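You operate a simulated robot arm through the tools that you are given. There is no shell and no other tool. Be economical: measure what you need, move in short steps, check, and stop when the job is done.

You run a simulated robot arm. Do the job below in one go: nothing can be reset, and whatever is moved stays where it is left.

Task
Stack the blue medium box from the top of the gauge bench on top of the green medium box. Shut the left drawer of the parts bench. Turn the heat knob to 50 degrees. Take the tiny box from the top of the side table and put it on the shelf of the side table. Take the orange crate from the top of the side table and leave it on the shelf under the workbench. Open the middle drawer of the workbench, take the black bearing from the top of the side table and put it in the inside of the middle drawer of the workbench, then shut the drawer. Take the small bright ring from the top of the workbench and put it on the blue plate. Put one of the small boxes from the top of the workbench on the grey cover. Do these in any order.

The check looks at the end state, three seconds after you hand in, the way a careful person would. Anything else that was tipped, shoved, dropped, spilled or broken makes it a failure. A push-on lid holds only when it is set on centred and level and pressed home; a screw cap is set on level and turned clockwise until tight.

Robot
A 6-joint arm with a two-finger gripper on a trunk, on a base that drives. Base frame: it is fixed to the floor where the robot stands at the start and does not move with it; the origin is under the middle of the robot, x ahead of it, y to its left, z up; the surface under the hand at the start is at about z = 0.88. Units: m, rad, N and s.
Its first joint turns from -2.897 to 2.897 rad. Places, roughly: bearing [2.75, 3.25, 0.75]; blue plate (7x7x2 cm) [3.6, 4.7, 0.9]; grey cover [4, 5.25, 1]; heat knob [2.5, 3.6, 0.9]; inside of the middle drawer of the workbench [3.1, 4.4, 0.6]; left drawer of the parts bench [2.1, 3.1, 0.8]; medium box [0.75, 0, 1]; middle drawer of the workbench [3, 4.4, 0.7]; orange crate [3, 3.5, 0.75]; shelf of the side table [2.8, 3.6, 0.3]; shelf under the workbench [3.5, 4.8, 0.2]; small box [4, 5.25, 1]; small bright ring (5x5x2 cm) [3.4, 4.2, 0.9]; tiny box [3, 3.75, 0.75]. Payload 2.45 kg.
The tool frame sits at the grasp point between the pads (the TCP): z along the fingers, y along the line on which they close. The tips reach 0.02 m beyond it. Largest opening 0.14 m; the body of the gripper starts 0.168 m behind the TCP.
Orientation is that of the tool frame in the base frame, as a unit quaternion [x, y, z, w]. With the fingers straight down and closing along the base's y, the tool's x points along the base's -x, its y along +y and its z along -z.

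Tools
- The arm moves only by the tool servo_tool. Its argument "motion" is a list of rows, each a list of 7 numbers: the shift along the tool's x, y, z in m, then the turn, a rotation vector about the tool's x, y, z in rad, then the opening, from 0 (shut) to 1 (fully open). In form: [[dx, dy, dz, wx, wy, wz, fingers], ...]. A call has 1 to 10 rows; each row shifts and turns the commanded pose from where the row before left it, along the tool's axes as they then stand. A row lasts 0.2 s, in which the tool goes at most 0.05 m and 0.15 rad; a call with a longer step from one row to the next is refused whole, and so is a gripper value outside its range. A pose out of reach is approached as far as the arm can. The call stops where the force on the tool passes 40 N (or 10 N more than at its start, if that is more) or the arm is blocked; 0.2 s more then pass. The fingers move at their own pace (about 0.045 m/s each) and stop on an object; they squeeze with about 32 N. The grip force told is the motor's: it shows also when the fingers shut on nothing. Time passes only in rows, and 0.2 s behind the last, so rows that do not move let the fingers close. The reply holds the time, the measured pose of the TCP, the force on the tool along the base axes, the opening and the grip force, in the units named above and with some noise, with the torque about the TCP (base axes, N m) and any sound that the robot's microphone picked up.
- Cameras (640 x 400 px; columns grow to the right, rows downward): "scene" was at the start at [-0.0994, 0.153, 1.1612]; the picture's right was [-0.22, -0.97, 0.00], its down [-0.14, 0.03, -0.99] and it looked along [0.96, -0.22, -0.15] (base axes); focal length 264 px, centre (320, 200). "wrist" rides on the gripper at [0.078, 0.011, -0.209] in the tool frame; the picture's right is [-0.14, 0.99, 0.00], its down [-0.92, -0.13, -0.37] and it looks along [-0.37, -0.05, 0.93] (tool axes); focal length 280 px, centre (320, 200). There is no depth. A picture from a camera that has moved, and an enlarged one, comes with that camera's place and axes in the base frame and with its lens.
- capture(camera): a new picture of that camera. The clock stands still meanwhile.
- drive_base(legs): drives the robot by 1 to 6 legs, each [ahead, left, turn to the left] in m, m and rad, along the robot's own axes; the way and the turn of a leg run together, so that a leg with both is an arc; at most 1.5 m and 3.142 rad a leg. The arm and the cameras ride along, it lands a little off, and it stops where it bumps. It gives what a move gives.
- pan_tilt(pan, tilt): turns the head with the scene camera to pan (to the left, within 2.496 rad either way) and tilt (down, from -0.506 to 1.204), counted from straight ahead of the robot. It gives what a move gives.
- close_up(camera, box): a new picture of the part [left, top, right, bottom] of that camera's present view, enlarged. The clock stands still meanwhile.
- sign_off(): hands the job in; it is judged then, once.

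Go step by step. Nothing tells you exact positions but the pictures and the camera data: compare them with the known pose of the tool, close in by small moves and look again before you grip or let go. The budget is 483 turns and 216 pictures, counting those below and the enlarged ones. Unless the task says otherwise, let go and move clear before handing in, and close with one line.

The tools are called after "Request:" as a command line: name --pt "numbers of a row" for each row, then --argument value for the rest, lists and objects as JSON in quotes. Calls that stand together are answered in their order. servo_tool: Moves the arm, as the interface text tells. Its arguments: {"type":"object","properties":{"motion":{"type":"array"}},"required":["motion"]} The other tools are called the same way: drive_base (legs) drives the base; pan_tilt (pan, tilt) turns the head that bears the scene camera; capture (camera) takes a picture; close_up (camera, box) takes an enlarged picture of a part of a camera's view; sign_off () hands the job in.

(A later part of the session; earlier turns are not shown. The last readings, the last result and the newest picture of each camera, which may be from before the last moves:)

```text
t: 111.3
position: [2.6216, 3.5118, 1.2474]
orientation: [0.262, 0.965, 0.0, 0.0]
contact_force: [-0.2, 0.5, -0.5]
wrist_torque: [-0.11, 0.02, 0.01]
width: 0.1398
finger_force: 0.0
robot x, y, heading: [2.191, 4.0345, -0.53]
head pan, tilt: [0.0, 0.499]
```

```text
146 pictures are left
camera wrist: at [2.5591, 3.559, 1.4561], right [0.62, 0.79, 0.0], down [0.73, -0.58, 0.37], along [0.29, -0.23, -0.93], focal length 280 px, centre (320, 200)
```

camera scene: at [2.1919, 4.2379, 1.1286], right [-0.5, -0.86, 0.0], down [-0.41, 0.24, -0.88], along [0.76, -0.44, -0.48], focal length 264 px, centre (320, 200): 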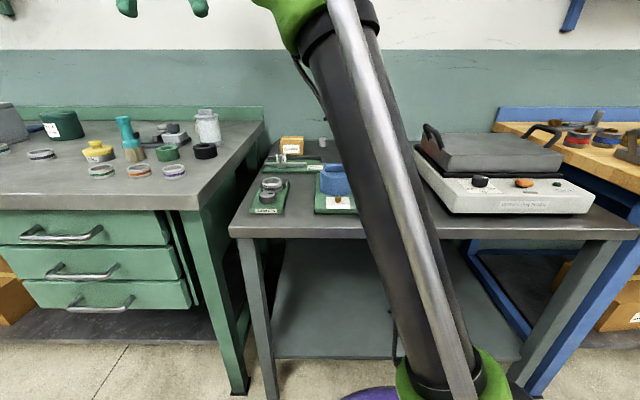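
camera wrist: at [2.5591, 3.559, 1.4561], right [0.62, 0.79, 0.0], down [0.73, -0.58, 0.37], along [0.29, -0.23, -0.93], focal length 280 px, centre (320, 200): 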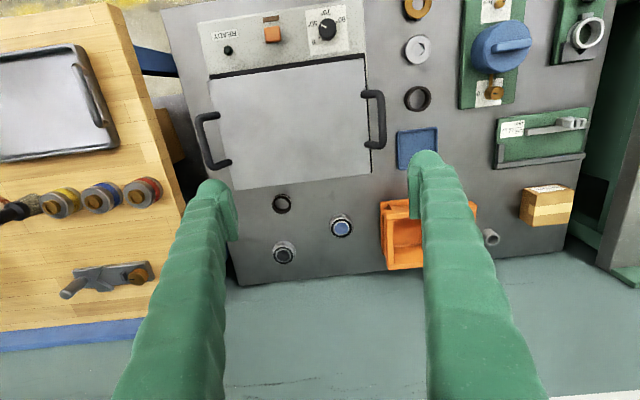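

Request:
close_up --camera "wrist" --box '[250, 180, 370, 280]'

Request:
close_up --camera "wrist" --box '[370, 0, 530, 120]'

```text
4.00 times, centred on (310, 230) of wrist
camera zoom: at [2.5591, 3.559, 1.4561], right [0.62, 0.79, 0.0], down [0.73, -0.58, 0.37], along [0.29, -0.23, -0.93], focal length 1122 px, centre (360, 80)
```

zoom: 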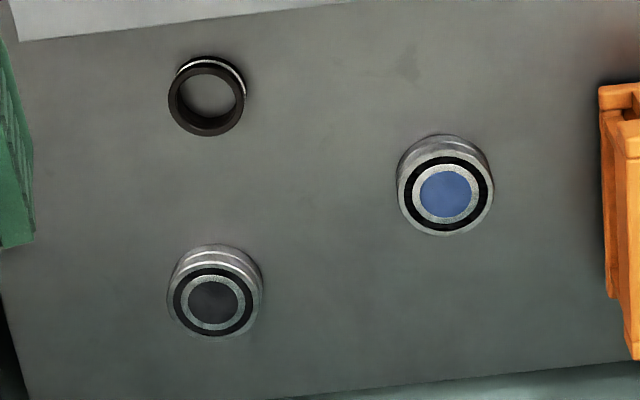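

```text
3.33 times, centred on (450, 60) of wrist
camera zoom: at [2.5591, 3.559, 1.4561], right [0.62, 0.79, 0.0], down [0.73, -0.58, 0.37], along [0.29, -0.23, -0.93], focal length 935 px, centre (-113, 667)
```

zoom: 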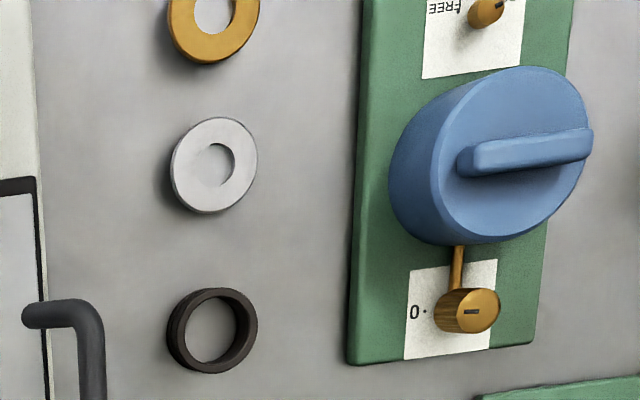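

Two bearings, one with a blue cap and one with a black cap; the black one is near [2.83, 3.22]. The table top is at z≈0.785. I'll do the tiny box first (centre about [3.11, 3.83]) with the tool tilted 45° forward, the same tilt I need to reach the low shelf.

Request:
servo_tool --pt "0 0.048 0 0 0 0 0.9" --pt "0 0.048 0 0 0 0 0.9" --pt "0 0.048 0 0 -0.131 0 0.9" --pt "0 0.048 0 0 -0.131 0 0.9" --pt "0 0.048 0 0 -0.131 0 0.9" --pt "0 0.048 0 0 -0.131 0 0.9" --pt "0 0.048 0 0 -0.131 0 0.9" --pt "0 0.048 0 0 -0.131 0 0.9" --pt "0 0.048 0 0 0 0 0.9" --pt "0 0.048 0 0 0 0 0.9"

Request:
capture --camera "wrist"

```text
t: 113.5
position: [2.8648, 3.9275, 1.2481]
orientation: [0.243, 0.891, -0.101, 0.37]
contact_force: [-1.4, -0.1, -0.5]
wrist_torque: [0.02, -0.04, 0.03]
width: 0.1262
finger_force: 0.0
robot x, y, heading: [2.1882, 4.0393, -0.526]
head pan, tilt: [0.0, 0.499]
```

```text
143 pictures are left
camera wrist: at [2.6934, 4.0393, 1.3397], right [0.58, 0.81, 0.1], down [0.27, -0.31, 0.91], along [0.77, -0.51, -0.4], focal length 280 px, centre (320, 200)
```

wrist: 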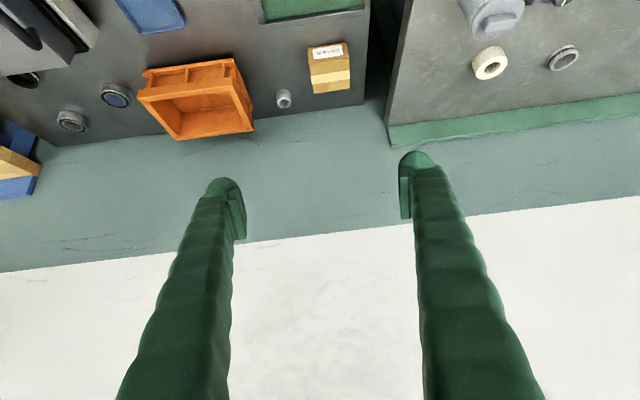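

Request:
close_up --camera "wrist" --box '[250, 20, 390, 120]'

```text
4.00 times, centred on (320, 70) of wrist
camera zoom: at [2.6934, 4.0393, 1.3397], right [0.58, 0.81, 0.1], down [0.27, -0.31, 0.91], along [0.77, -0.51, -0.4], focal length 1122 px, centre (320, 720)
```

zoom: 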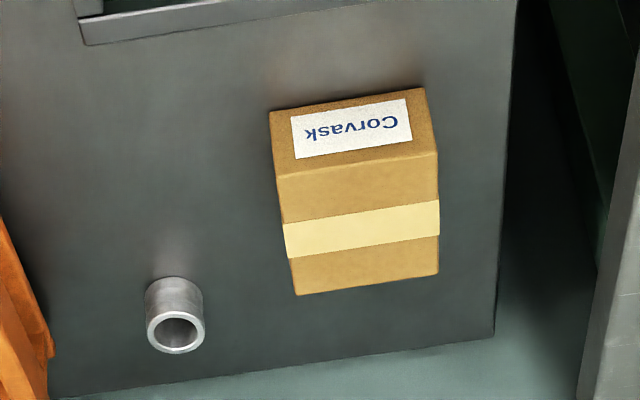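

Box measured: 8.6 cm wide, 5 cm tall, centre [3.12, 3.822], top at 0.836. I move to a pre-grasp 12 cm back along the tool.

Request:
servo_tool --pt "0.01273 0.004 0.0414 0 0 0 0.9" --pt "0.01273 0.004 0.0414 0 0 0 0.9" --pt "0.01273 0.004 0.0414 0 0 0 0.9" --pt "0.01273 0.004 0.0414 0 0 0 0.9" --pt "0.01273 0.004 0.0414 0 0 0 0.9" --pt "0.01273 0.004 0.0414 0 0 0 0.9" --pt "0.01273 0.004 0.0414 0 0 0 0.9" --pt "0.01273 0.004 0.0414 0 0 0 0.9" --pt "0.01273 0.004 0.0414 0 0 0 0.9"

Request:
capture --camera "wrist"

```text
t: 115.5
position: [3.0409, 3.8645, 0.9021]
orientation: [0.242, 0.892, -0.1, 0.37]
contact_force: [0.1, 0.1, 0.7]
wrist_torque: [-0.01, -0.06, -0.02]
width: 0.1259
finger_force: 0.0
robot x, y, heading: [2.1882, 4.0382, -0.529]
head pan, tilt: [0.0, 0.499]
```

```text
141 pictures are left
camera wrist: at [2.87, 3.9759, 0.994], right [0.58, 0.81, 0.1], down [0.27, -0.31, 0.91], along [0.76, -0.51, -0.4], focal length 280 px, centre (320, 200)
```

wrist: 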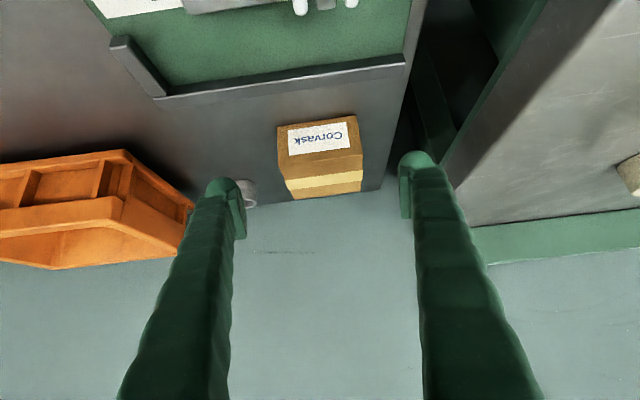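

Aligned. I advance 12 cm along the tool axis.

Request:
servo_tool --pt "0 0.001 0.04 0 0 0 0.82" --pt "0 0 0.04 0 0 0 0.82" --pt "0 0 0.03 0 0 0 0.82" --pt "0 0 0.009 0 0 0 0.82"

Request:
capture --camera "wrist"

```text
t: 116.5
position: [3.1116, 3.8235, 0.8215]
orientation: [0.242, 0.891, -0.101, 0.37]
contact_force: [-18.4, 6.9, 26.6]
wrist_torque: [0.19, 0.49, -0.08]
width: 0.1153
finger_force: 0.2
robot x, y, heading: [2.1849, 4.0383, -0.527]
head pan, tilt: [0.0, 0.499]
```

```text
140 pictures are left
camera wrist: at [2.9409, 3.9358, 0.9123], right [0.58, 0.81, 0.1], down [0.27, -0.31, 0.91], along [0.77, -0.51, -0.4], focal length 280 px, centre (320, 200)
```

wrist: 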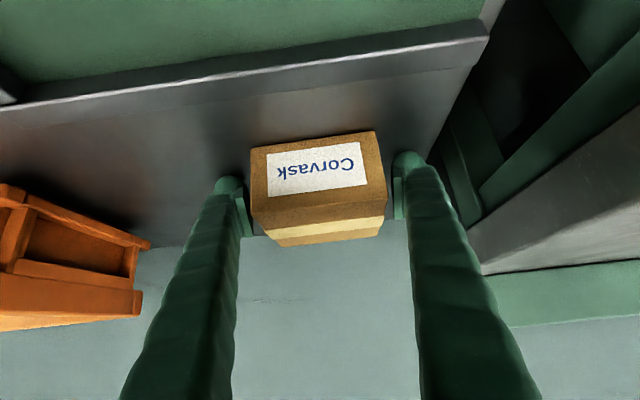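

The tips touched the table (so the top is at about 0.794). I raise 5 mm and close.

Request:
servo_tool --pt "-0.004 0 -0.004 0 0 0 0.82" --pt "0 0 0 0 0 0 0" --pt "0 0 0 0 0 0 0" --pt "0 0 0 0 0 0 0" --pt "0 0 0 0 0 0 0"

```text
t: 117.7
position: [3.1128, 3.823, 0.8242]
orientation: [0.243, 0.891, -0.1, 0.369]
contact_force: [1.3, 0.5, 0.1]
wrist_torque: [-0.07, 0.03, 0.02]
width: 0.0925
finger_force: 32.1
robot x, y, heading: [2.1895, 4.038, -0.527]
head pan, tilt: [0.0, 0.499]
```

Gripped. I lift 12 cm and retract towards the robot.

Request:
servo_tool --pt "-0.014 0 -0.014 0 0 0 0" --pt "-0.028 0 -0.028 0 0 0 0" --pt "-0.028 0 -0.028 0 0 0 0" --pt "-0.028 0 -0.028 0 0 0 0" --pt "0.014 0 -0.014 0 0 0 0" --pt "0.0283 0 -0.0283 0 0 0 0" --pt "0.0283 0 -0.0283 0 0 0 0" --pt "0.0283 0 -0.0283 0 0 0 0" --pt "0.0283 0 -0.0283 0 0 0 0"

Request:
capture --camera "wrist"

```text
t: 119.7
position: [2.9571, 3.9134, 0.9626]
orientation: [0.242, 0.892, -0.101, 0.369]
contact_force: [0.5, -0.2, -1.8]
wrist_torque: [-0.01, 0.01, -0.02]
width: 0.0925
finger_force: 32.3
robot x, y, heading: [2.1899, 4.0393, -0.531]
head pan, tilt: [0.0, 0.499]
```

```text
139 pictures are left
camera wrist: at [2.7871, 4.025, 1.0555], right [0.58, 0.81, 0.1], down [0.27, -0.31, 0.91], along [0.76, -0.51, -0.4], focal length 280 px, centre (320, 200)
```

wrist: 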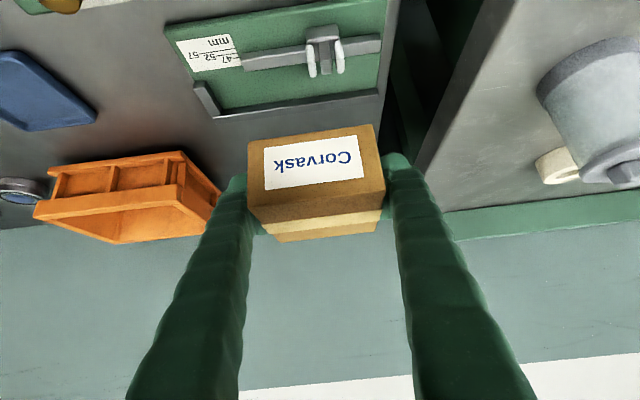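

The box is held. I back the base off 0.3 m to make room for reaching down in front of the table.

Request:
drive_base --legs '[[-0.3, -0.08, 0]]'

Request:
capture --camera "scene"

```text
t: 121.8
position: [2.6598, 3.9957, 0.9637]
orientation: [0.243, 0.891, -0.101, 0.369]
contact_force: [-0.7, -0.7, -2.6]
wrist_torque: [-0.04, -0.02, 0.0]
width: 0.0927
finger_force: 31.7
robot x, y, heading: [1.8886, 4.1226, -0.527]
head pan, tilt: [0.0, 0.499]
```

```text
138 pictures are left
camera scene: at [1.8933, 4.3194, 1.1286], right [-0.5, -0.86, 0.0], down [-0.41, 0.24, -0.88], along [0.76, -0.44, -0.48], focal length 264 px, centre (320, 200)
```

scene: 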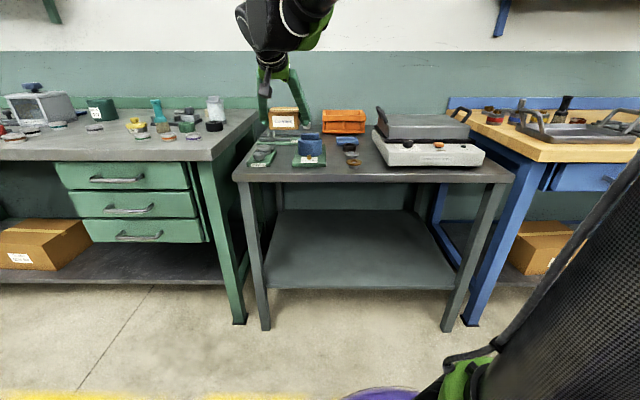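

The shelf surface is at z≈0.30 with its front at n≈0.25. I bring the box in front of the table and begin lowering.

Request:
servo_tool --pt "0.0236 -0.032 -0.0236 0 0 0 0" --pt "0.0236 -0.032 -0.0236 0 0 0 0" --pt "0.0236 -0.032 -0.0236 0 0 0 0" --pt "0.0236 -0.032 -0.0236 0 0 0 0" --pt "0.0236 -0.032 -0.0236 0 0 0 0" --pt "0.0236 -0.032 -0.0236 0 0 0 0" --pt "0.033 0 0.033 0 0 0 0" --pt "0.033 0 0.033 0 0 0 0" --pt "0.033 0 0.033 0 0 0 0"

Request:
capture --camera "scene"

```text
t: 123.8
position: [2.3905, 3.9312, 0.8227]
orientation: [0.242, 0.892, -0.1, 0.37]
contact_force: [-0.3, -0.6, -2.1]
wrist_torque: [-0.06, -0.05, 0.0]
width: 0.0926
finger_force: 31.4
robot x, y, heading: [1.8906, 4.1173, -0.53]
head pan, tilt: [0.0, 0.499]
```

```text
137 pictures are left
camera scene: at [1.8931, 4.3194, 1.1286], right [-0.5, -0.86, 0.0], down [-0.41, 0.24, -0.88], along [0.76, -0.44, -0.48], focal length 264 px, centre (320, 200)
```

scene: 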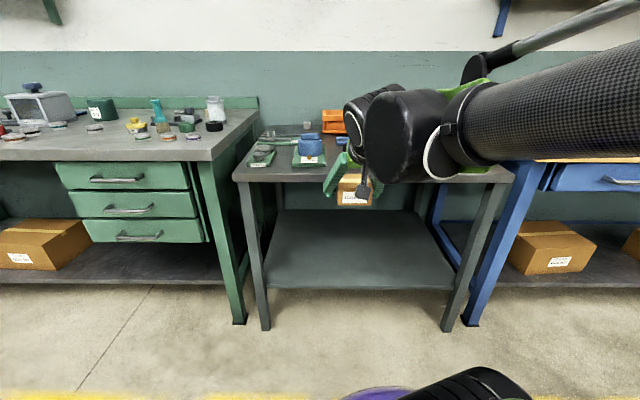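

Good clearance in front of the table. I continue lowering.

Request:
servo_tool --pt "0.033 0 0.033 0 0 0 0" --pt "0.033 0 0.033 0 0 0 0" --pt "0.033 0 0.033 0 0 0 0" --pt "0.033 0 0.033 0 0 0 0" --pt "0.033 0 0.033 0 0 0 0" --pt "0.033 0 0.033 0 0 0 0" --pt "0.033 0 0.033 0 0 0 0" --pt "0.033 0 0.033 0 0 0 0"

Request:
capture --camera "scene"

Request:
capture --camera "wrist"

```text
t: 125.6
position: [2.4062, 3.9265, 0.5748]
orientation: [0.243, 0.892, -0.1, 0.368]
contact_force: [0.1, 1.1, -1.5]
wrist_torque: [-0.02, -0.02, 0.0]
width: 0.0922
finger_force: 31.8
out of reach, approached as far as the arm can: row 6, 7, 8
robot x, y, heading: [1.8931, 4.1182, -0.53]
head pan, tilt: [0.0, 0.499]
```

```text
136 pictures are left
camera scene: at [1.8931, 4.3194, 1.1286], right [-0.5, -0.86, 0.0], down [-0.41, 0.24, -0.88], along [0.76, -0.44, -0.48], focal length 264 px, centre (320, 200)
```

scene: 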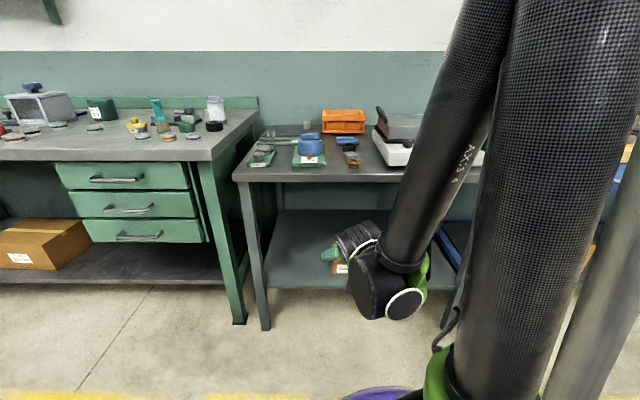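

```text
135 pictures are left
camera wrist: at [2.2353, 4.0384, 0.6672], right [0.58, 0.81, 0.1], down [0.27, -0.31, 0.91], along [0.76, -0.51, -0.4], focal length 280 px, centre (320, 200)
```

wrist: 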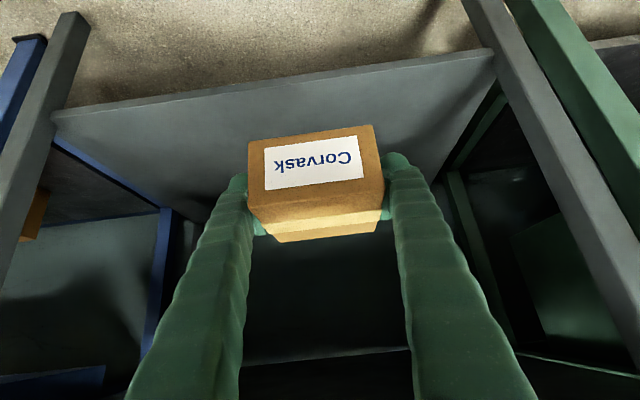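

The arm can't get low at this short reach. I back the base off 0.22 m so the lowering happens at longer reach, then I'll drive in.

Request:
drive_base --legs '[[-0.22, 0, 0]]'

Request:
servo_tool --pt "0 0 0 0 0 0 0" --pt "0 0 0 0 0 0 0"

```text
t: 127.2
position: [2.2151, 4.0383, 0.5751]
orientation: [0.242, 0.892, -0.1, 0.369]
contact_force: [-0.2, 0.2, -1.8]
wrist_torque: [-0.02, -0.05, -0.01]
width: 0.0926
finger_force: 32.0
robot x, y, heading: [1.6988, 4.2304, -0.534]
head pan, tilt: [0.0, 0.499]
```

```text
t: 127.8
position: [2.2151, 4.039, 0.5749]
orientation: [0.243, 0.892, -0.1, 0.369]
contact_force: [0.8, 0.4, -1.7]
wrist_torque: [-0.05, -0.04, -0.01]
width: 0.0923
finger_force: 32.1
robot x, y, heading: [1.7023, 4.2302, -0.531]
head pan, tilt: [0.0, 0.499]
```

Now I extend forward 20 cm (still in front of the table) and lower.

Request:
servo_tool --pt "-0.0283 0 0.0283 0 0 0 0" --pt "-0.0283 0 0.0283 0 0 0 0" --pt "-0.0283 0 0.0283 0 0 0 0" --pt "-0.0283 0 0.0283 0 0 0 0" --pt "-0.0283 0 0.0283 0 0 0 0" --pt "0.0275 0 0.0275 0 0 0 0" --pt "0.0275 0 0.0275 0 0 0 0" --pt "0.0275 0 0.0275 0 0 0 0" --pt "0.0275 0 0.0275 0 0 0 0"

```text
t: 129.8
position: [2.4261, 3.9251, 0.4838]
orientation: [0.242, 0.893, -0.1, 0.367]
contact_force: [-0.2, -0.2, -1.2]
wrist_torque: [-0.02, -0.03, 0.04]
width: 0.0926
finger_force: 31.3
out of reach, approached as far as the arm can: row 7, 8, 9
robot x, y, heading: [1.7004, 4.2291, -0.529]
head pan, tilt: [0.0, 0.499]
```

The low limit seems to come from the wrist pitch. I test with less tilt (30°) to see how low it can go.

Request:
servo_tool --pt "0 0 0 0 0.131 0 0" --pt "0 0 0 0 0.131 0 0" --pt "0 0 0 0 0 0 0" --pt "0 0 0 0 0 0 0"

```text
t: 130.8
position: [2.4254, 3.9234, 0.4833]
orientation: [0.254, 0.932, -0.068, 0.249]
contact_force: [-0.1, 0.2, -2.4]
wrist_torque: [0.0, -0.02, 0.03]
width: 0.0924
finger_force: 31.9
robot x, y, heading: [1.7014, 4.2338, -0.532]
head pan, tilt: [0.0, 0.499]
```

Request:
servo_tool --pt "0.0188 0 0.0325 0 0 0 0" --pt "0.0188 0 0.0325 0 0 0 0" --pt "0.0188 0 0.0325 0 0 0 0" --pt "0.0188 0 0.0325 0 0 0 0"

Request:
capture --camera "wrist"

Request:
capture --camera "scene"

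```text
t: 131.8
position: [2.4511, 3.9159, 0.36]
orientation: [0.254, 0.933, -0.067, 0.247]
contact_force: [0.2, 0.6, -2.1]
wrist_torque: [-0.03, -0.01, -0.03]
width: 0.0926
finger_force: 31.2
out of reach, approached as far as the arm can: row 3, 4
robot x, y, heading: [1.6991, 4.2323, -0.528]
head pan, tilt: [0.0, 0.499]
```

```text
134 pictures are left
camera wrist: at [2.3078, 4.0097, 0.5017], right [0.6, 0.79, 0.07], down [0.47, -0.42, 0.78], along [0.65, -0.44, -0.63], focal length 280 px, centre (320, 200)
```

wrist: 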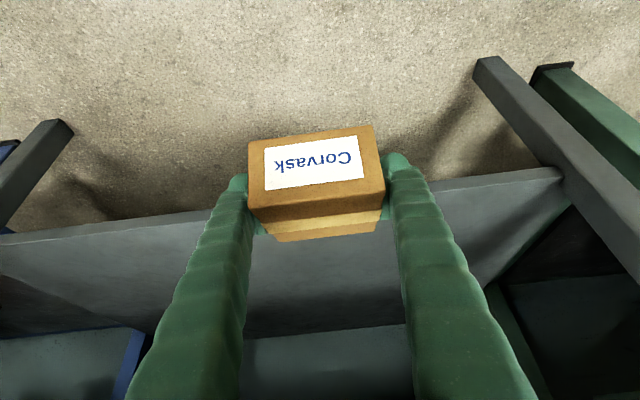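

```text
133 pictures are left
camera scene: at [1.7028, 4.4305, 1.1287], right [-0.5, -0.86, 0.0], down [-0.41, 0.24, -0.88], along [0.76, -0.44, -0.48], focal length 264 px, centre (320, 200)
```

scene: 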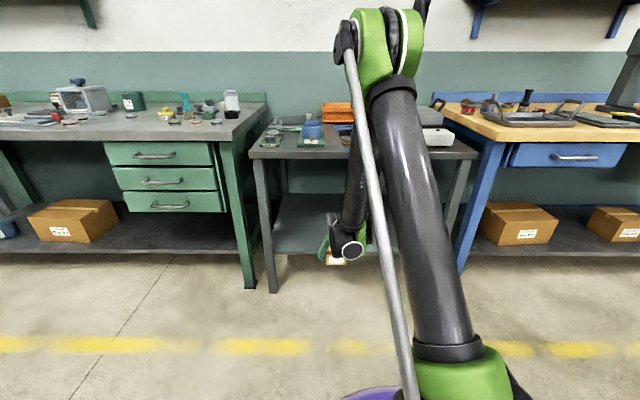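

Now I see the geometry: low poses near the body are limited by the elbow, so lower is reachable further out. I restore the 45° tilt at z≈0.49 and go forward and down diagonally under the table.

Request:
servo_tool --pt "-0.0188 0 -0.0325 0 0 0 0" --pt "-0.0188 0 -0.0325 0 0 0 0" --pt "-0.0188 0 -0.0325 0 0 0 0" --pt "0 0 0 0 -0.131 0 0" --pt "0 0 0 0 -0.131 0 0" --pt "0 0 0 0 0 0 0"

```text
t: 133.2
position: [2.451, 3.9153, 0.4728]
orientation: [0.243, 0.892, -0.1, 0.369]
contact_force: [-0.1, 0.7, -1.3]
wrist_torque: [-0.02, -0.01, -0.01]
width: 0.0922
finger_force: 31.5
robot x, y, heading: [1.6998, 4.2328, -0.528]
head pan, tilt: [0.0, 0.499]
```

Request:
servo_tool --pt "-0.0177 0 0.0389 0 0 0 0" --pt "-0.0177 0 0.0389 0 0 0 0" --pt "-0.0177 0 0.0389 0 0 0 0" --pt "-0.0177 0 0.0389 0 0 0 0" --pt "-0.0177 0 0.0389 0 0 0 0" --pt "-0.0177 0 0.0389 0 0 0 0"

Request:
capture --camera "wrist"

Request:
capture --camera "scene"

```text
t: 134.7
position: [2.6589, 3.7957, 0.3819]
orientation: [0.242, 0.892, -0.1, 0.369]
contact_force: [0.4, 0.2, -2.1]
wrist_torque: [-0.01, 0.0, -0.01]
width: 0.0924
finger_force: 32.1
robot x, y, heading: [1.7019, 4.2318, -0.529]
head pan, tilt: [0.0, 0.499]
```

```text
132 pictures are left
camera wrist: at [2.4884, 3.9061, 0.4743], right [0.58, 0.81, 0.1], down [0.27, -0.31, 0.91], along [0.76, -0.51, -0.4], focal length 280 px, centre (320, 200)
```

wrist: 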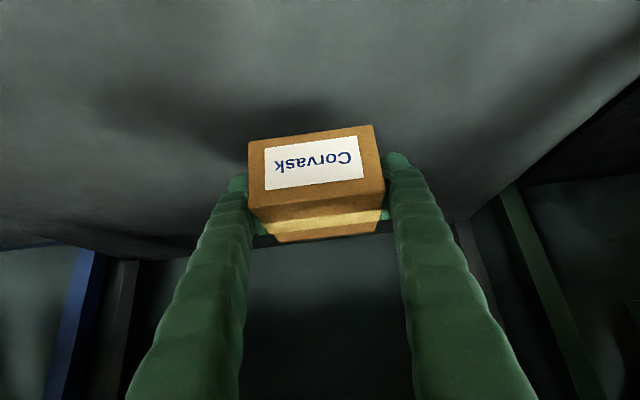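

```text
131 pictures are left
camera scene: at [1.7028, 4.4305, 1.1287], right [-0.5, -0.86, 0.0], down [-0.41, 0.24, -0.88], along [0.76, -0.44, -0.48], focal length 264 px, centre (320, 200)
```

scene: 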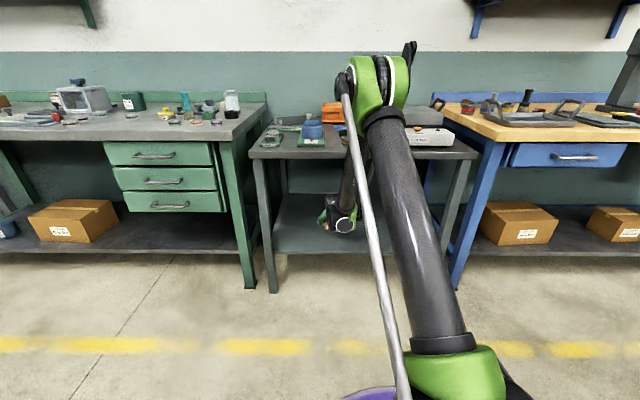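

Over the shelf. I lower gently until contact.

Request:
servo_tool --pt "0.0106 0 0.0106 0 0 0 0" --pt "0.0106 0 0.0106 0 0 0 0" --pt "0.0035 0 0.0035 0 0 0 0" --pt "0.0035 0 0.0035 0 0 0 0" --pt "0.0035 0 0.0035 0 0 0 0"

```text
t: 135.8
position: [2.6577, 3.7939, 0.3385]
orientation: [0.242, 0.892, -0.1, 0.369]
contact_force: [-0.2, -0.2, -1.0]
wrist_torque: [-0.01, -0.01, -0.02]
width: 0.0924
finger_force: 32.2
robot x, y, heading: [1.7004, 4.232, -0.533]
head pan, tilt: [0.0, 0.499]
```

Request:
servo_tool --pt "0.0028 0 0.0028 0 0 0 0" --pt "0.0028 0 0.0028 0 0 0 0" --pt "0.0028 0 0.0028 0 0 0 0" --pt "0.0028 0 0.0028 0 0 0 0" --pt "0.0028 0 0.0028 0 0 0 0" --pt "0.0028 0 0.0028 0 0 0 0"

Request:
capture --camera "wrist"

```text
t: 137.2
position: [2.6587, 3.7945, 0.313]
orientation: [0.242, 0.892, -0.1, 0.369]
contact_force: [-0.2, 0.3, -1.4]
wrist_torque: [0.03, -0.04, -0.02]
width: 0.0927
finger_force: 31.7
robot x, y, heading: [1.7019, 4.2347, -0.53]
head pan, tilt: [0.0, 0.499]
```

```text
130 pictures are left
camera wrist: at [2.4874, 3.9052, 0.406], right [0.58, 0.81, 0.1], down [0.27, -0.31, 0.91], along [0.76, -0.51, -0.4], focal length 280 px, centre (320, 200)
```

wrist: 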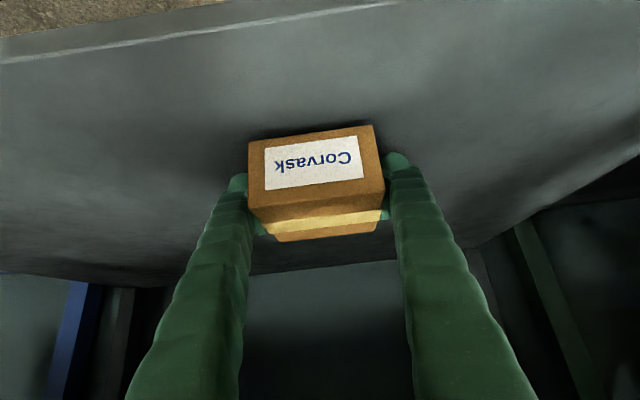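

Close to the shelf now. I continue in small steps.

Request:
servo_tool --pt "0.0021 0 0.0021 0 0 0 0" --pt "0.0021 0 0.0021 0 0 0 0" --pt "0.0021 0 0.0021 0 0 0 0" --pt "0.0021 0 0.0021 0 0 0 0" --pt "0.0021 0 0.0021 0 0 0 0" --pt "0.0021 0 0.0021 0 0 0 0" --pt "0.0021 0 0.0021 0 0 0 0"

```text
t: 138.5
position: [2.6578, 3.7938, 0.3024]
orientation: [0.241, 0.892, -0.1, 0.37]
contact_force: [-6.9, 2.2, 27.0]
wrist_torque: [0.26, 0.62, 0.03]
width: 0.0925
finger_force: 32.7
robot x, y, heading: [1.6975, 4.2307, -0.53]
head pan, tilt: [0.0, 0.499]
stopped in row 6: the force on the tool passed its limit at 46 N (the readings are from after the stop); the commanded pose is now the measured one
```

Seated on the shelf. I ease up 1 mm, open and back away along the tool axis.

Request:
servo_tool --pt "-0.0008 0 -0.0008 0 0 0 0" --pt "0 0 0 0 0 0 0.85" --pt "0 0 0 0 0 0 0.85" --pt "0 0 0 0 0 0 0.85" --pt "0 0 -0.03 0 0 0 0.85" --pt "0 0 -0.04 0 0 0 0.85" --pt "0.015 0 -0.035 0 0 0 0.85" --pt "0.0283 0 -0.0283 0 0 0 0.85" --pt "0.0283 0 -0.0283 0 0 0 0.85"

Request:
capture --camera "wrist"

```text
t: 140.5
position: [2.5329, 3.8701, 0.38]
orientation: [0.241, 0.892, -0.1, 0.368]
contact_force: [0.3, -0.2, -0.9]
wrist_torque: [-0.02, -0.01, -0.02]
width: 0.1191
finger_force: 0.0
out of reach, approached as far as the arm can: row 9
robot x, y, heading: [1.6986, 4.2335, -0.526]
head pan, tilt: [0.0, 0.499]
```

```text
129 pictures are left
camera wrist: at [2.3623, 3.9813, 0.4734], right [0.58, 0.81, 0.1], down [0.27, -0.31, 0.91], along [0.76, -0.51, -0.4], focal length 280 px, centre (320, 200)
```

wrist: 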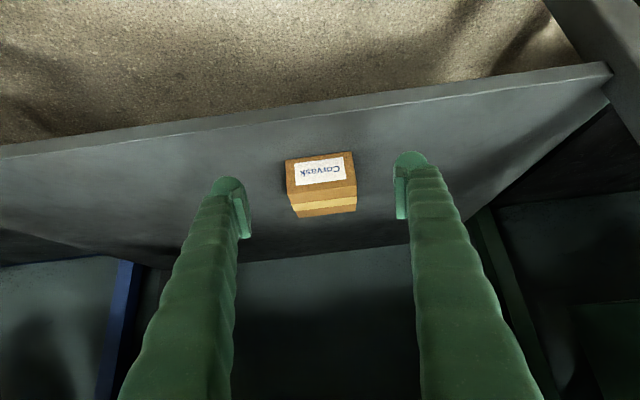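

The tiny box stands flat on the shelf. I retract out from under the table and rise.

Request:
servo_tool --pt "0 0 -0.04 0 0 0 0.85" --pt "0 0 -0.04 0 0 0 0.85" --pt "0 0 -0.04 0 0 0 0.85" --pt "0 0 -0.04 0 0 0 0.85" --pt "-0.03 0 -0.03 0 0 0 0.85" --pt "-0.03 0 -0.03 0 0 0 0.85" --pt "-0.03 0 -0.03 0 0 0 0.85"

Request:
servo_tool --pt "-0.033 0 -0.033 0 0 0 0.85" --pt "-0.033 0 -0.033 0 0 0 0.85" --pt "-0.033 0 -0.033 0 0 0 0.85" --pt "-0.033 0 -0.033 0 0 0 0.85" --pt "-0.033 0 -0.033 0 0 0 0.85" --pt "-0.033 0 -0.033 0 0 0 0.85" --pt "-0.033 0 -0.033 0 0 0 0.85" --pt "-0.033 0 -0.033 0 0 0 0.85"

```text
t: 142.1
position: [2.4354, 3.9279, 0.6217]
orientation: [0.243, 0.891, -0.101, 0.37]
contact_force: [0.1, -0.4, -0.4]
wrist_torque: [0.0, 0.03, 0.0]
width: 0.1189
finger_force: 0.0
robot x, y, heading: [1.697, 4.2321, -0.529]
head pan, tilt: [0.0, 0.499]
```

```text
t: 143.9
position: [2.4347, 3.9266, 0.995]
orientation: [0.241, 0.892, -0.1, 0.37]
contact_force: [0.6, -1.2, -0.6]
wrist_torque: [0.0, 0.05, 0.0]
width: 0.1188
finger_force: 0.1
robot x, y, heading: [1.6998, 4.2316, -0.529]
head pan, tilt: [0.0, 0.499]
```

Next the orange crate. I raise the hand, drive forward again and look at it.

Request:
servo_tool --pt "-0.033 0 -0.033 0 0 0 0.85" --pt "-0.033 0 -0.033 0 0 0 0.85" --pt "-0.033 0 -0.033 0 0 0 0.85"

Request:
drive_base --legs '[[0.48, 0.05, 0]]'

Request:
capture --camera "wrist"

Request:
capture --camera "scene"

```text
t: 144.7
position: [2.4345, 3.9266, 1.1338]
orientation: [0.242, 0.892, -0.1, 0.369]
contact_force: [0.0, 0.3, -0.2]
wrist_torque: [-0.01, 0.06, 0.01]
width: 0.1189
finger_force: 0.1
robot x, y, heading: [1.7026, 4.2334, -0.529]
head pan, tilt: [0.0, 0.499]
```

```text
t: 147.5
position: [2.8762, 3.7313, 1.1325]
orientation: [0.241, 0.892, -0.099, 0.369]
contact_force: [-0.3, 0.2, 0.4]
wrist_torque: [0.0, -0.03, -0.02]
width: 0.1189
finger_force: 0.0
robot x, y, heading: [2.1448, 4.0305, -0.525]
head pan, tilt: [0.0, 0.499]
```

```text
128 pictures are left
camera wrist: at [2.7053, 3.842, 1.2247], right [0.58, 0.81, 0.1], down [0.27, -0.31, 0.91], along [0.77, -0.5, -0.4], focal length 280 px, centre (320, 200)
```

wrist: 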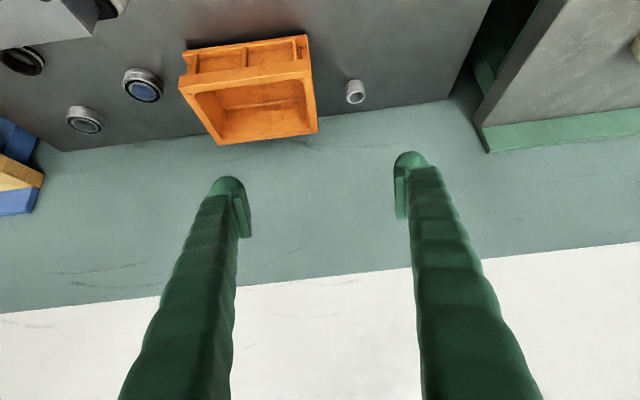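

```text
127 pictures are left
camera scene: at [2.1435, 4.2321, 1.1286], right [-0.5, -0.86, 0.0], down [-0.41, 0.24, -0.88], along [0.76, -0.44, -0.48], focal length 264 px, centre (320, 200)
```

scene: 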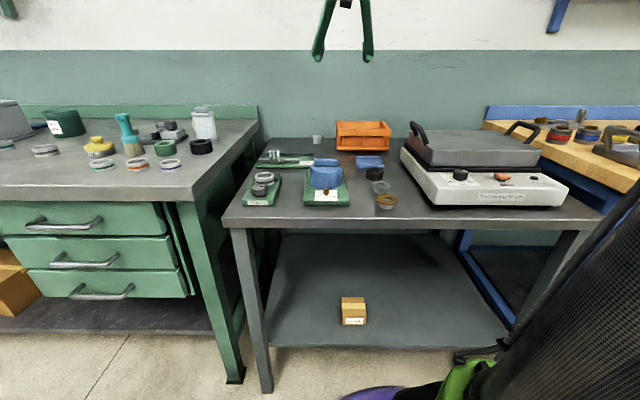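

Request:
close_up --camera "wrist" --box '[160, 20, 340, 150]'

Request:
close_up --camera "scene" --box '[300, 100, 420, 175]'

```text
3.08 times, centred on (250, 85) of wrist
camera zoom: at [2.7053, 3.842, 1.2247], right [0.58, 0.81, 0.1], down [0.27, -0.31, 0.91], along [0.77, -0.5, -0.4], focal length 863 px, centre (535, 554)
```

zoom: 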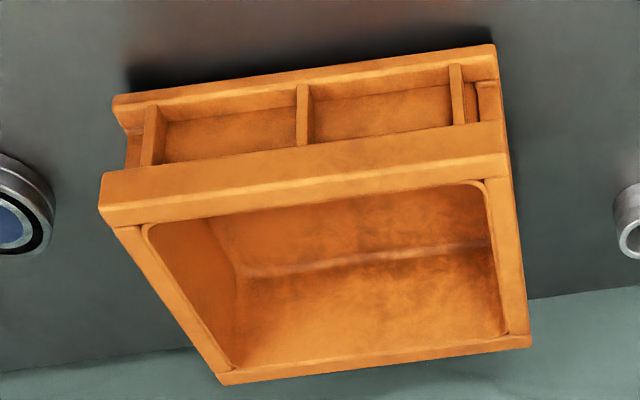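

```text
5.33 times, centred on (360, 138) of scene
camera zoom: at [2.1435, 4.2321, 1.1286], right [-0.5, -0.86, 0.0], down [-0.41, 0.24, -0.88], along [0.76, -0.44, -0.48], focal length 1410 px, centre (107, 533)
```

zoom: 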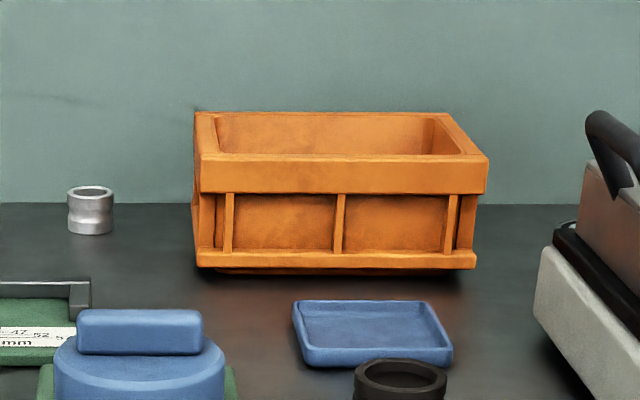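

The crate's rim top is at z≈0.885. I'll pinch the middle of its left (+L) side rim, around [3.026, 3.635], with one finger inside, moving to the pre-grasp first.

Request:
servo_tool --pt "0.0123 -0.0016 0.0426 0 0 0 0.4" --pt "0.0123 -0.0016 0.0426 0 0 0 0.4" --pt "0.0123 -0.0016 0.0426 0 0 0 0.4" --pt "0.0123 -0.0016 0.0426 0 0 0 0.4" --pt "0.0123 -0.0016 0.0426 0 0 0 0.4" --pt "0 0 0 0 0 0 0.4"

Request:
capture --camera "wrist"

```text
t: 148.9
position: [2.964, 3.6699, 0.9389]
orientation: [0.24, 0.892, -0.1, 0.37]
contact_force: [0.1, -0.1, -0.3]
wrist_torque: [0.0, 0.03, 0.02]
width: 0.0561
finger_force: 0.0
robot x, y, heading: [2.1423, 4.028, -0.529]
head pan, tilt: [0.0, 0.499]
```

```text
124 pictures are left
camera wrist: at [2.7932, 3.7806, 1.0307], right [0.58, 0.81, 0.1], down [0.27, -0.31, 0.91], along [0.77, -0.5, -0.4], focal length 280 px, centre (320, 200)
```

wrist: 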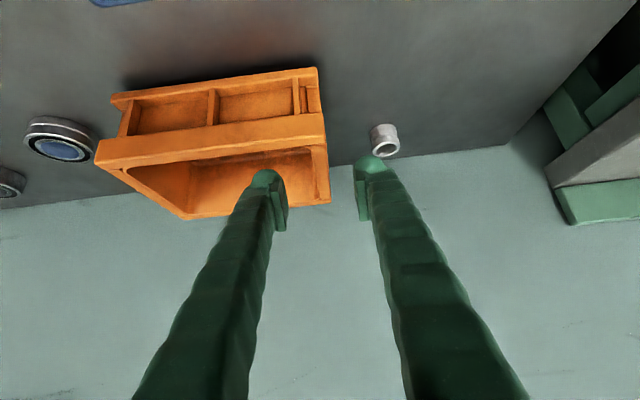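

Well centred on the rim. I advance.

Request:
servo_tool --pt "0 0.001 0.04 0 0 0 0.4" --pt "0 0 0.04 0 0 0 0.4" --pt "0 0 0.02 0 0 0 0.4" --pt "0 0 0 0 0 0 0.4"

Request:
capture --camera "wrist"

```text
t: 149.9
position: [3.0283, 3.6358, 0.8684]
orientation: [0.241, 0.892, -0.1, 0.369]
contact_force: [0.4, 0.5, 0.1]
wrist_torque: [0.01, 0.03, 0.01]
width: 0.0558
finger_force: 0.0
robot x, y, heading: [2.1407, 4.0312, -0.528]
head pan, tilt: [0.0, 0.499]
```

```text
123 pictures are left
camera wrist: at [2.8559, 3.7462, 0.9603], right [0.58, 0.81, 0.1], down [0.27, -0.31, 0.91], along [0.77, -0.5, -0.4], focal length 280 px, centre (320, 200)
```

wrist: 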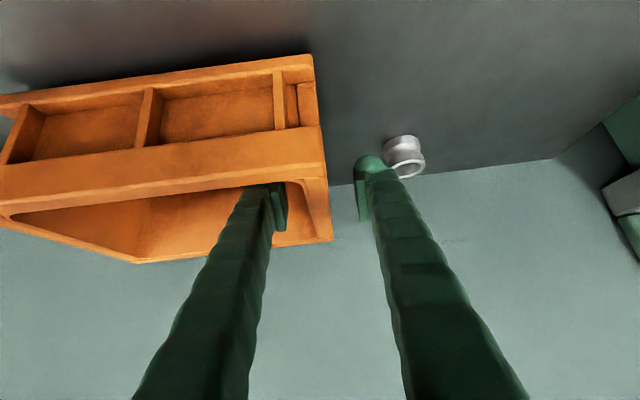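

One finger is inside and one outside. I close.

Request:
servo_tool --pt "0.005 0 0.005 0 0 0 0.4" --pt "0 0 0 0 0 0 0" --pt "0 0 0 0 0 0 0" --pt "0 0 0 0 0 0 0" --pt "0 0 0 0 0 0 0"

Request:
capture --camera "wrist"

```text
t: 151.1
position: [3.0263, 3.6363, 0.8607]
orientation: [0.241, 0.892, -0.1, 0.37]
contact_force: [0.7, -2.1, -0.2]
wrist_torque: [-0.19, 0.02, 0.1]
width: 0.0135
finger_force: 32.1
robot x, y, heading: [2.1405, 4.033, -0.523]
head pan, tilt: [0.0, 0.499]
```

```text
122 pictures are left
camera wrist: at [2.8559, 3.7463, 0.9531], right [0.58, 0.81, 0.1], down [0.27, -0.31, 0.91], along [0.77, -0.5, -0.4], focal length 280 px, centre (320, 200)
```

wrist: 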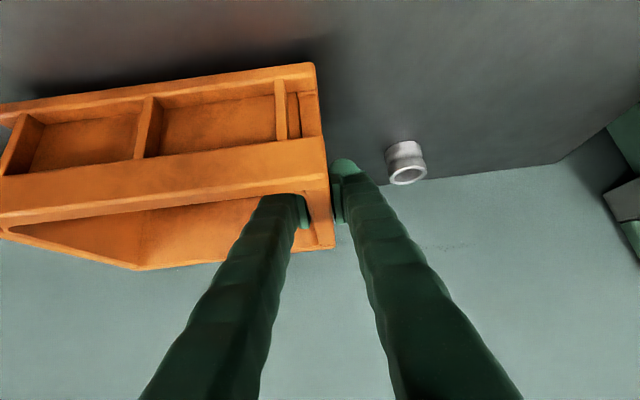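

Pinched (13.5 mm wall). I lift gently and check for droop.

Request:
servo_tool --pt "-0.007 0 -0.007 0 0 0 0" --pt "-0.014 0 -0.014 0 0 0 0" --pt "-0.021 0 -0.021 0 0 0 0" --pt "-0.028 0 -0.028 0 0 0 0" --pt "-0.028 0 -0.028 0 0 0 0"

Request:
capture --camera "wrist"

```text
t: 152.3
position: [3.0271, 3.6368, 0.9994]
orientation: [0.241, 0.892, -0.101, 0.369]
contact_force: [0.1, 0.2, -2.6]
wrist_torque: [0.21, -0.1, -0.01]
width: 0.0129
finger_force: 31.8
robot x, y, heading: [2.1423, 4.0364, -0.528]
head pan, tilt: [0.0, 0.499]
```

```text
121 pictures are left
camera wrist: at [2.8561, 3.7462, 1.0915], right [0.58, 0.81, 0.1], down [0.27, -0.31, 0.91], along [0.77, -0.5, -0.4], focal length 280 px, centre (320, 200)
```

wrist: 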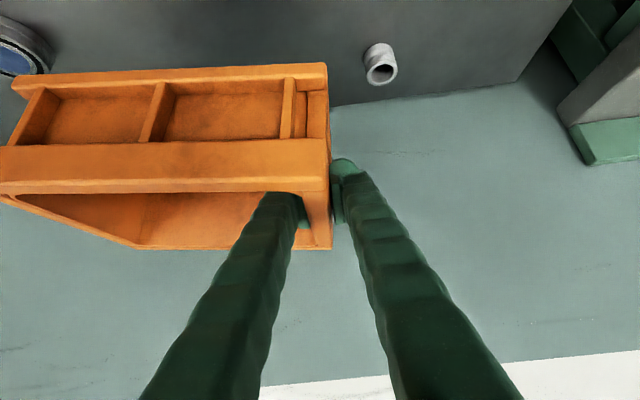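

The crate is held with a slight droop. I raise it, retract, back away from the table and drive left towards the workbench.

Request:
servo_tool --pt "-0.033 0 -0.033 0 0 0 0" --pt "-0.033 0 -0.033 0 0 0 0" --pt "-0.033 0 -0.033 0 0 0 0" --pt "0.028 0 -0.028 0 0 0 0" --pt "0.028 0 -0.028 0 0 0 0" --pt "0.028 0 -0.028 0 0 0 0" --pt "0.028 0 -0.028 0 0 0 0" --pt "0.028 0 -0.028 0 0 0 0"

Request:
drive_base --legs '[[-0.5, 0, 0], [0, 0.85, 0]]'

Request:
capture --camera "scene"

Request:
capture --camera "wrist"

```text
t: 154.1
position: [2.8567, 3.7351, 1.1398]
orientation: [0.24, 0.892, -0.099, 0.369]
contact_force: [0.1, 0.2, -3.1]
wrist_torque: [0.22, -0.15, -0.01]
width: 0.0129
finger_force: 31.9
robot x, y, heading: [2.1429, 4.0318, -0.525]
head pan, tilt: [0.0, 0.499]
```

```text
t: 161.2
position: [2.8485, 4.7207, 1.1388]
orientation: [0.24, 0.892, -0.099, 0.37]
contact_force: [0.5, 0.0, -2.4]
wrist_torque: [0.23, -0.17, -0.02]
width: 0.0127
finger_force: 32.6
robot x, y, heading: [2.1344, 5.0196, -0.531]
head pan, tilt: [0.0, 0.499]
```

```text
120 pictures are left
camera scene: at [2.1366, 5.2185, 1.1287], right [-0.5, -0.86, 0.0], down [-0.41, 0.24, -0.88], along [0.76, -0.44, -0.48], focal length 264 px, centre (320, 200)
```

scene: 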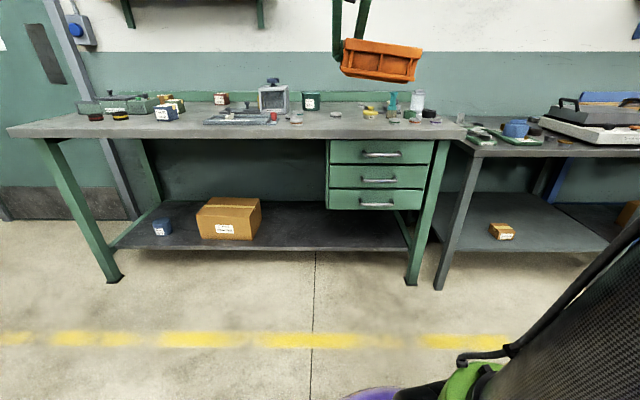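

```text
119 pictures are left
camera wrist: at [2.6776, 4.8312, 1.231], right [0.58, 0.81, 0.1], down [0.27, -0.31, 0.91], along [0.77, -0.5, -0.4], focal length 280 px, centre (320, 200)
```

wrist: 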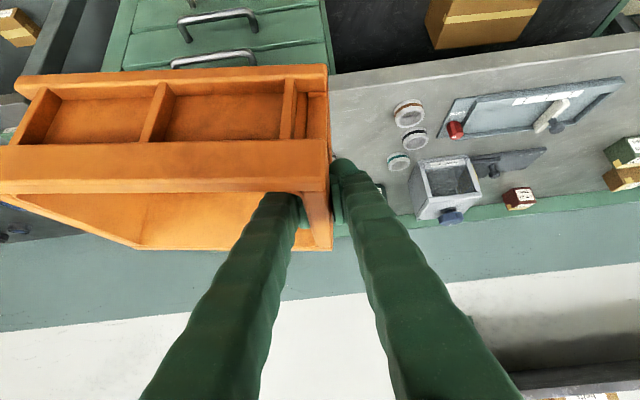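

I see the workbench shelf with free space between the brown box and the drawer stack (L≈5.6–5.83). I'll back off and shift left so I can lower the crate in front of the shelf.

Request:
drive_base --legs '[[-0.14, 0.28, 0]]'

Request:
servo_tool --pt "0.0 0 0.045 0 0 0 0" --pt "0.0 0 0.045 0 0 0 0" --pt "0.0 0 0.045 0 0 0 0" --pt "0.0 0 0.045 0 0 0 0" --pt "0.0 0 0.045 0 0 0 0" --pt "0.0 0 0.045 0 0 0 0" --pt "0.033 0 0.033 0 0 0 0" --pt "0.033 0 0.033 0 0 0 0" --pt "0.033 0 0.033 0 0 0 0" --pt "0.033 0 0.033 0 0 0 0"

Request:
capture --camera "scene"

```text
t: 163.3
position: [2.869, 5.0329, 1.1394]
orientation: [0.241, 0.892, -0.1, 0.37]
contact_force: [0.4, -0.2, -3.0]
wrist_torque: [0.22, -0.12, 0.04]
width: 0.0123
finger_force: 31.9
robot x, y, heading: [2.1529, 5.3345, -0.522]
head pan, tilt: [0.0, 0.499]
```

```text
t: 165.5
position: [3.0347, 4.9391, 0.7618]
orientation: [0.241, 0.892, -0.1, 0.369]
contact_force: [0.0, 0.3, -3.2]
wrist_torque: [0.18, -0.18, 0.0]
width: 0.0124
finger_force: 32.0
robot x, y, heading: [2.1522, 5.3325, -0.525]
head pan, tilt: [0.0, 0.499]
```

```text
118 pictures are left
camera scene: at [2.1558, 5.5314, 1.1287], right [-0.5, -0.86, 0.0], down [-0.41, 0.24, -0.88], along [0.76, -0.44, -0.48], focal length 264 px, centre (320, 200)
```

scene: 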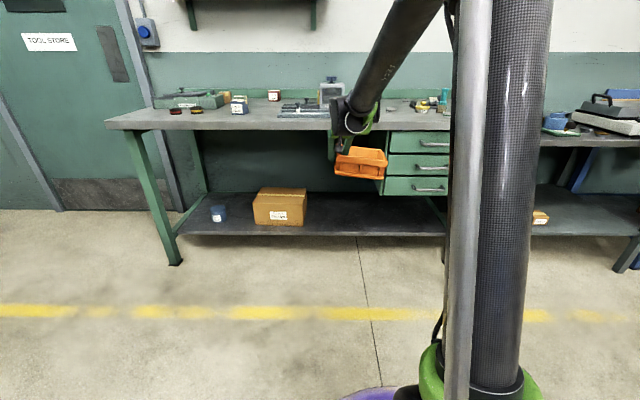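

Clear in front of the bench. I continue lowering to z≈0.37.

Request:
servo_tool --pt "0.033 0 0.033 0 0 0 0" --pt "0.033 0 0.033 0 0 0 0" --pt "0.033 0 0.033 0 0 0 0" --pt "0.033 0 0.033 0 0 0 0" --pt "0.033 0 0.033 0 0 0 0" --pt "0.033 0 0.033 0 0 0 0" --pt "0.033 0 0.033 0 0 0 0" --pt "0.033 0 0.033 0 0 0 0"

Request:
capture --camera "wrist"

Request:
capture --camera "scene"

```text
t: 167.3
position: [3.0329, 4.9379, 0.3892]
orientation: [0.241, 0.892, -0.099, 0.37]
contact_force: [-0.8, 0.0, -2.7]
wrist_torque: [0.19, -0.15, -0.01]
width: 0.0119
finger_force: 32.4
robot x, y, heading: [2.1524, 5.3299, -0.522]
head pan, tilt: [0.0, 0.499]
```

```text
117 pictures are left
camera wrist: at [2.8622, 5.0486, 0.4811], right [0.58, 0.81, 0.1], down [0.27, -0.31, 0.91], along [0.77, -0.5, -0.4], focal length 280 px, centre (320, 200)
```

wrist: 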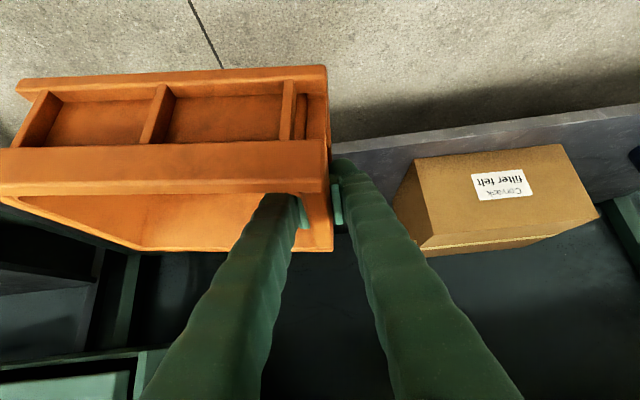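

```text
116 pictures are left
camera scene: at [2.1559, 5.5313, 1.1287], right [-0.5, -0.86, 0.0], down [-0.41, 0.24, -0.88], along [0.76, -0.44, -0.48], focal length 264 px, centre (320, 200)
```

scene: 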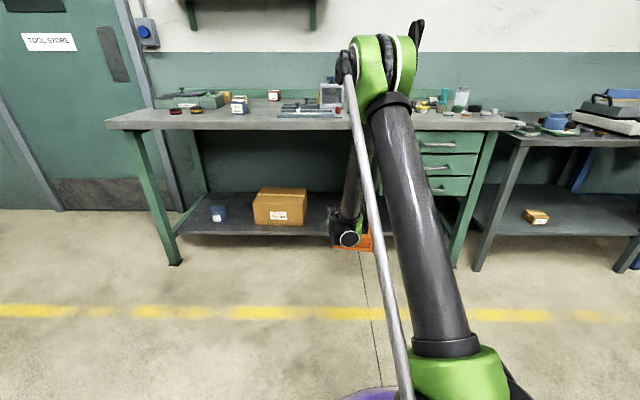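

The brown box is to the right in view with adequate clearance. I shift 2 cm away from it and drive forward to put the crate over the shelf.

Request:
servo_tool --pt "0 -0.02 0 0 0 0 0" --pt "0 0 0 0 0 0 0"

Request:
drive_base --legs '[[0.36, 0, 0]]'

Request:
capture --camera "wrist"

Request:
capture --camera "scene"

```text
t: 167.9
position: [3.023, 4.9218, 0.3897]
orientation: [0.241, 0.892, -0.1, 0.37]
contact_force: [0.2, 0.3, -3.2]
wrist_torque: [0.19, -0.18, 0.02]
width: 0.0122
finger_force: 32.7
robot x, y, heading: [2.1518, 5.3323, -0.526]
head pan, tilt: [0.0, 0.499]
```

```text
t: 170.2
position: [3.3334, 4.7406, 0.3882]
orientation: [0.241, 0.892, -0.1, 0.369]
contact_force: [0.1, 0.0, -2.5]
wrist_torque: [0.2, -0.16, -0.02]
width: 0.0122
finger_force: 32.1
robot x, y, heading: [2.4651, 5.1539, -0.531]
head pan, tilt: [0.0, 0.499]
```

```text
115 pictures are left
camera wrist: at [3.1623, 4.8522, 0.4811], right [0.58, 0.81, 0.1], down [0.27, -0.31, 0.91], along [0.77, -0.5, -0.4], focal length 280 px, centre (320, 200)
```

wrist: 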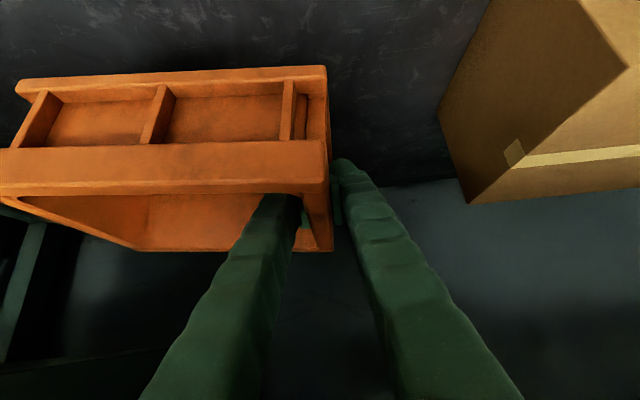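

```text
114 pictures are left
camera scene: at [2.4659, 5.3515, 1.1287], right [-0.5, -0.86, 0.0], down [-0.41, 0.24, -0.88], along [0.76, -0.44, -0.48], focal length 264 px, centre (320, 200)
```

scene: 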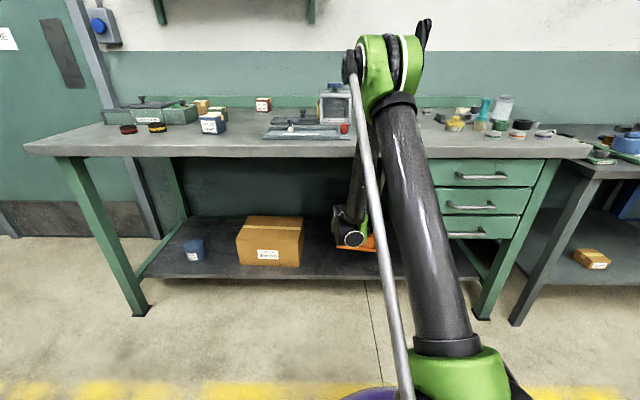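

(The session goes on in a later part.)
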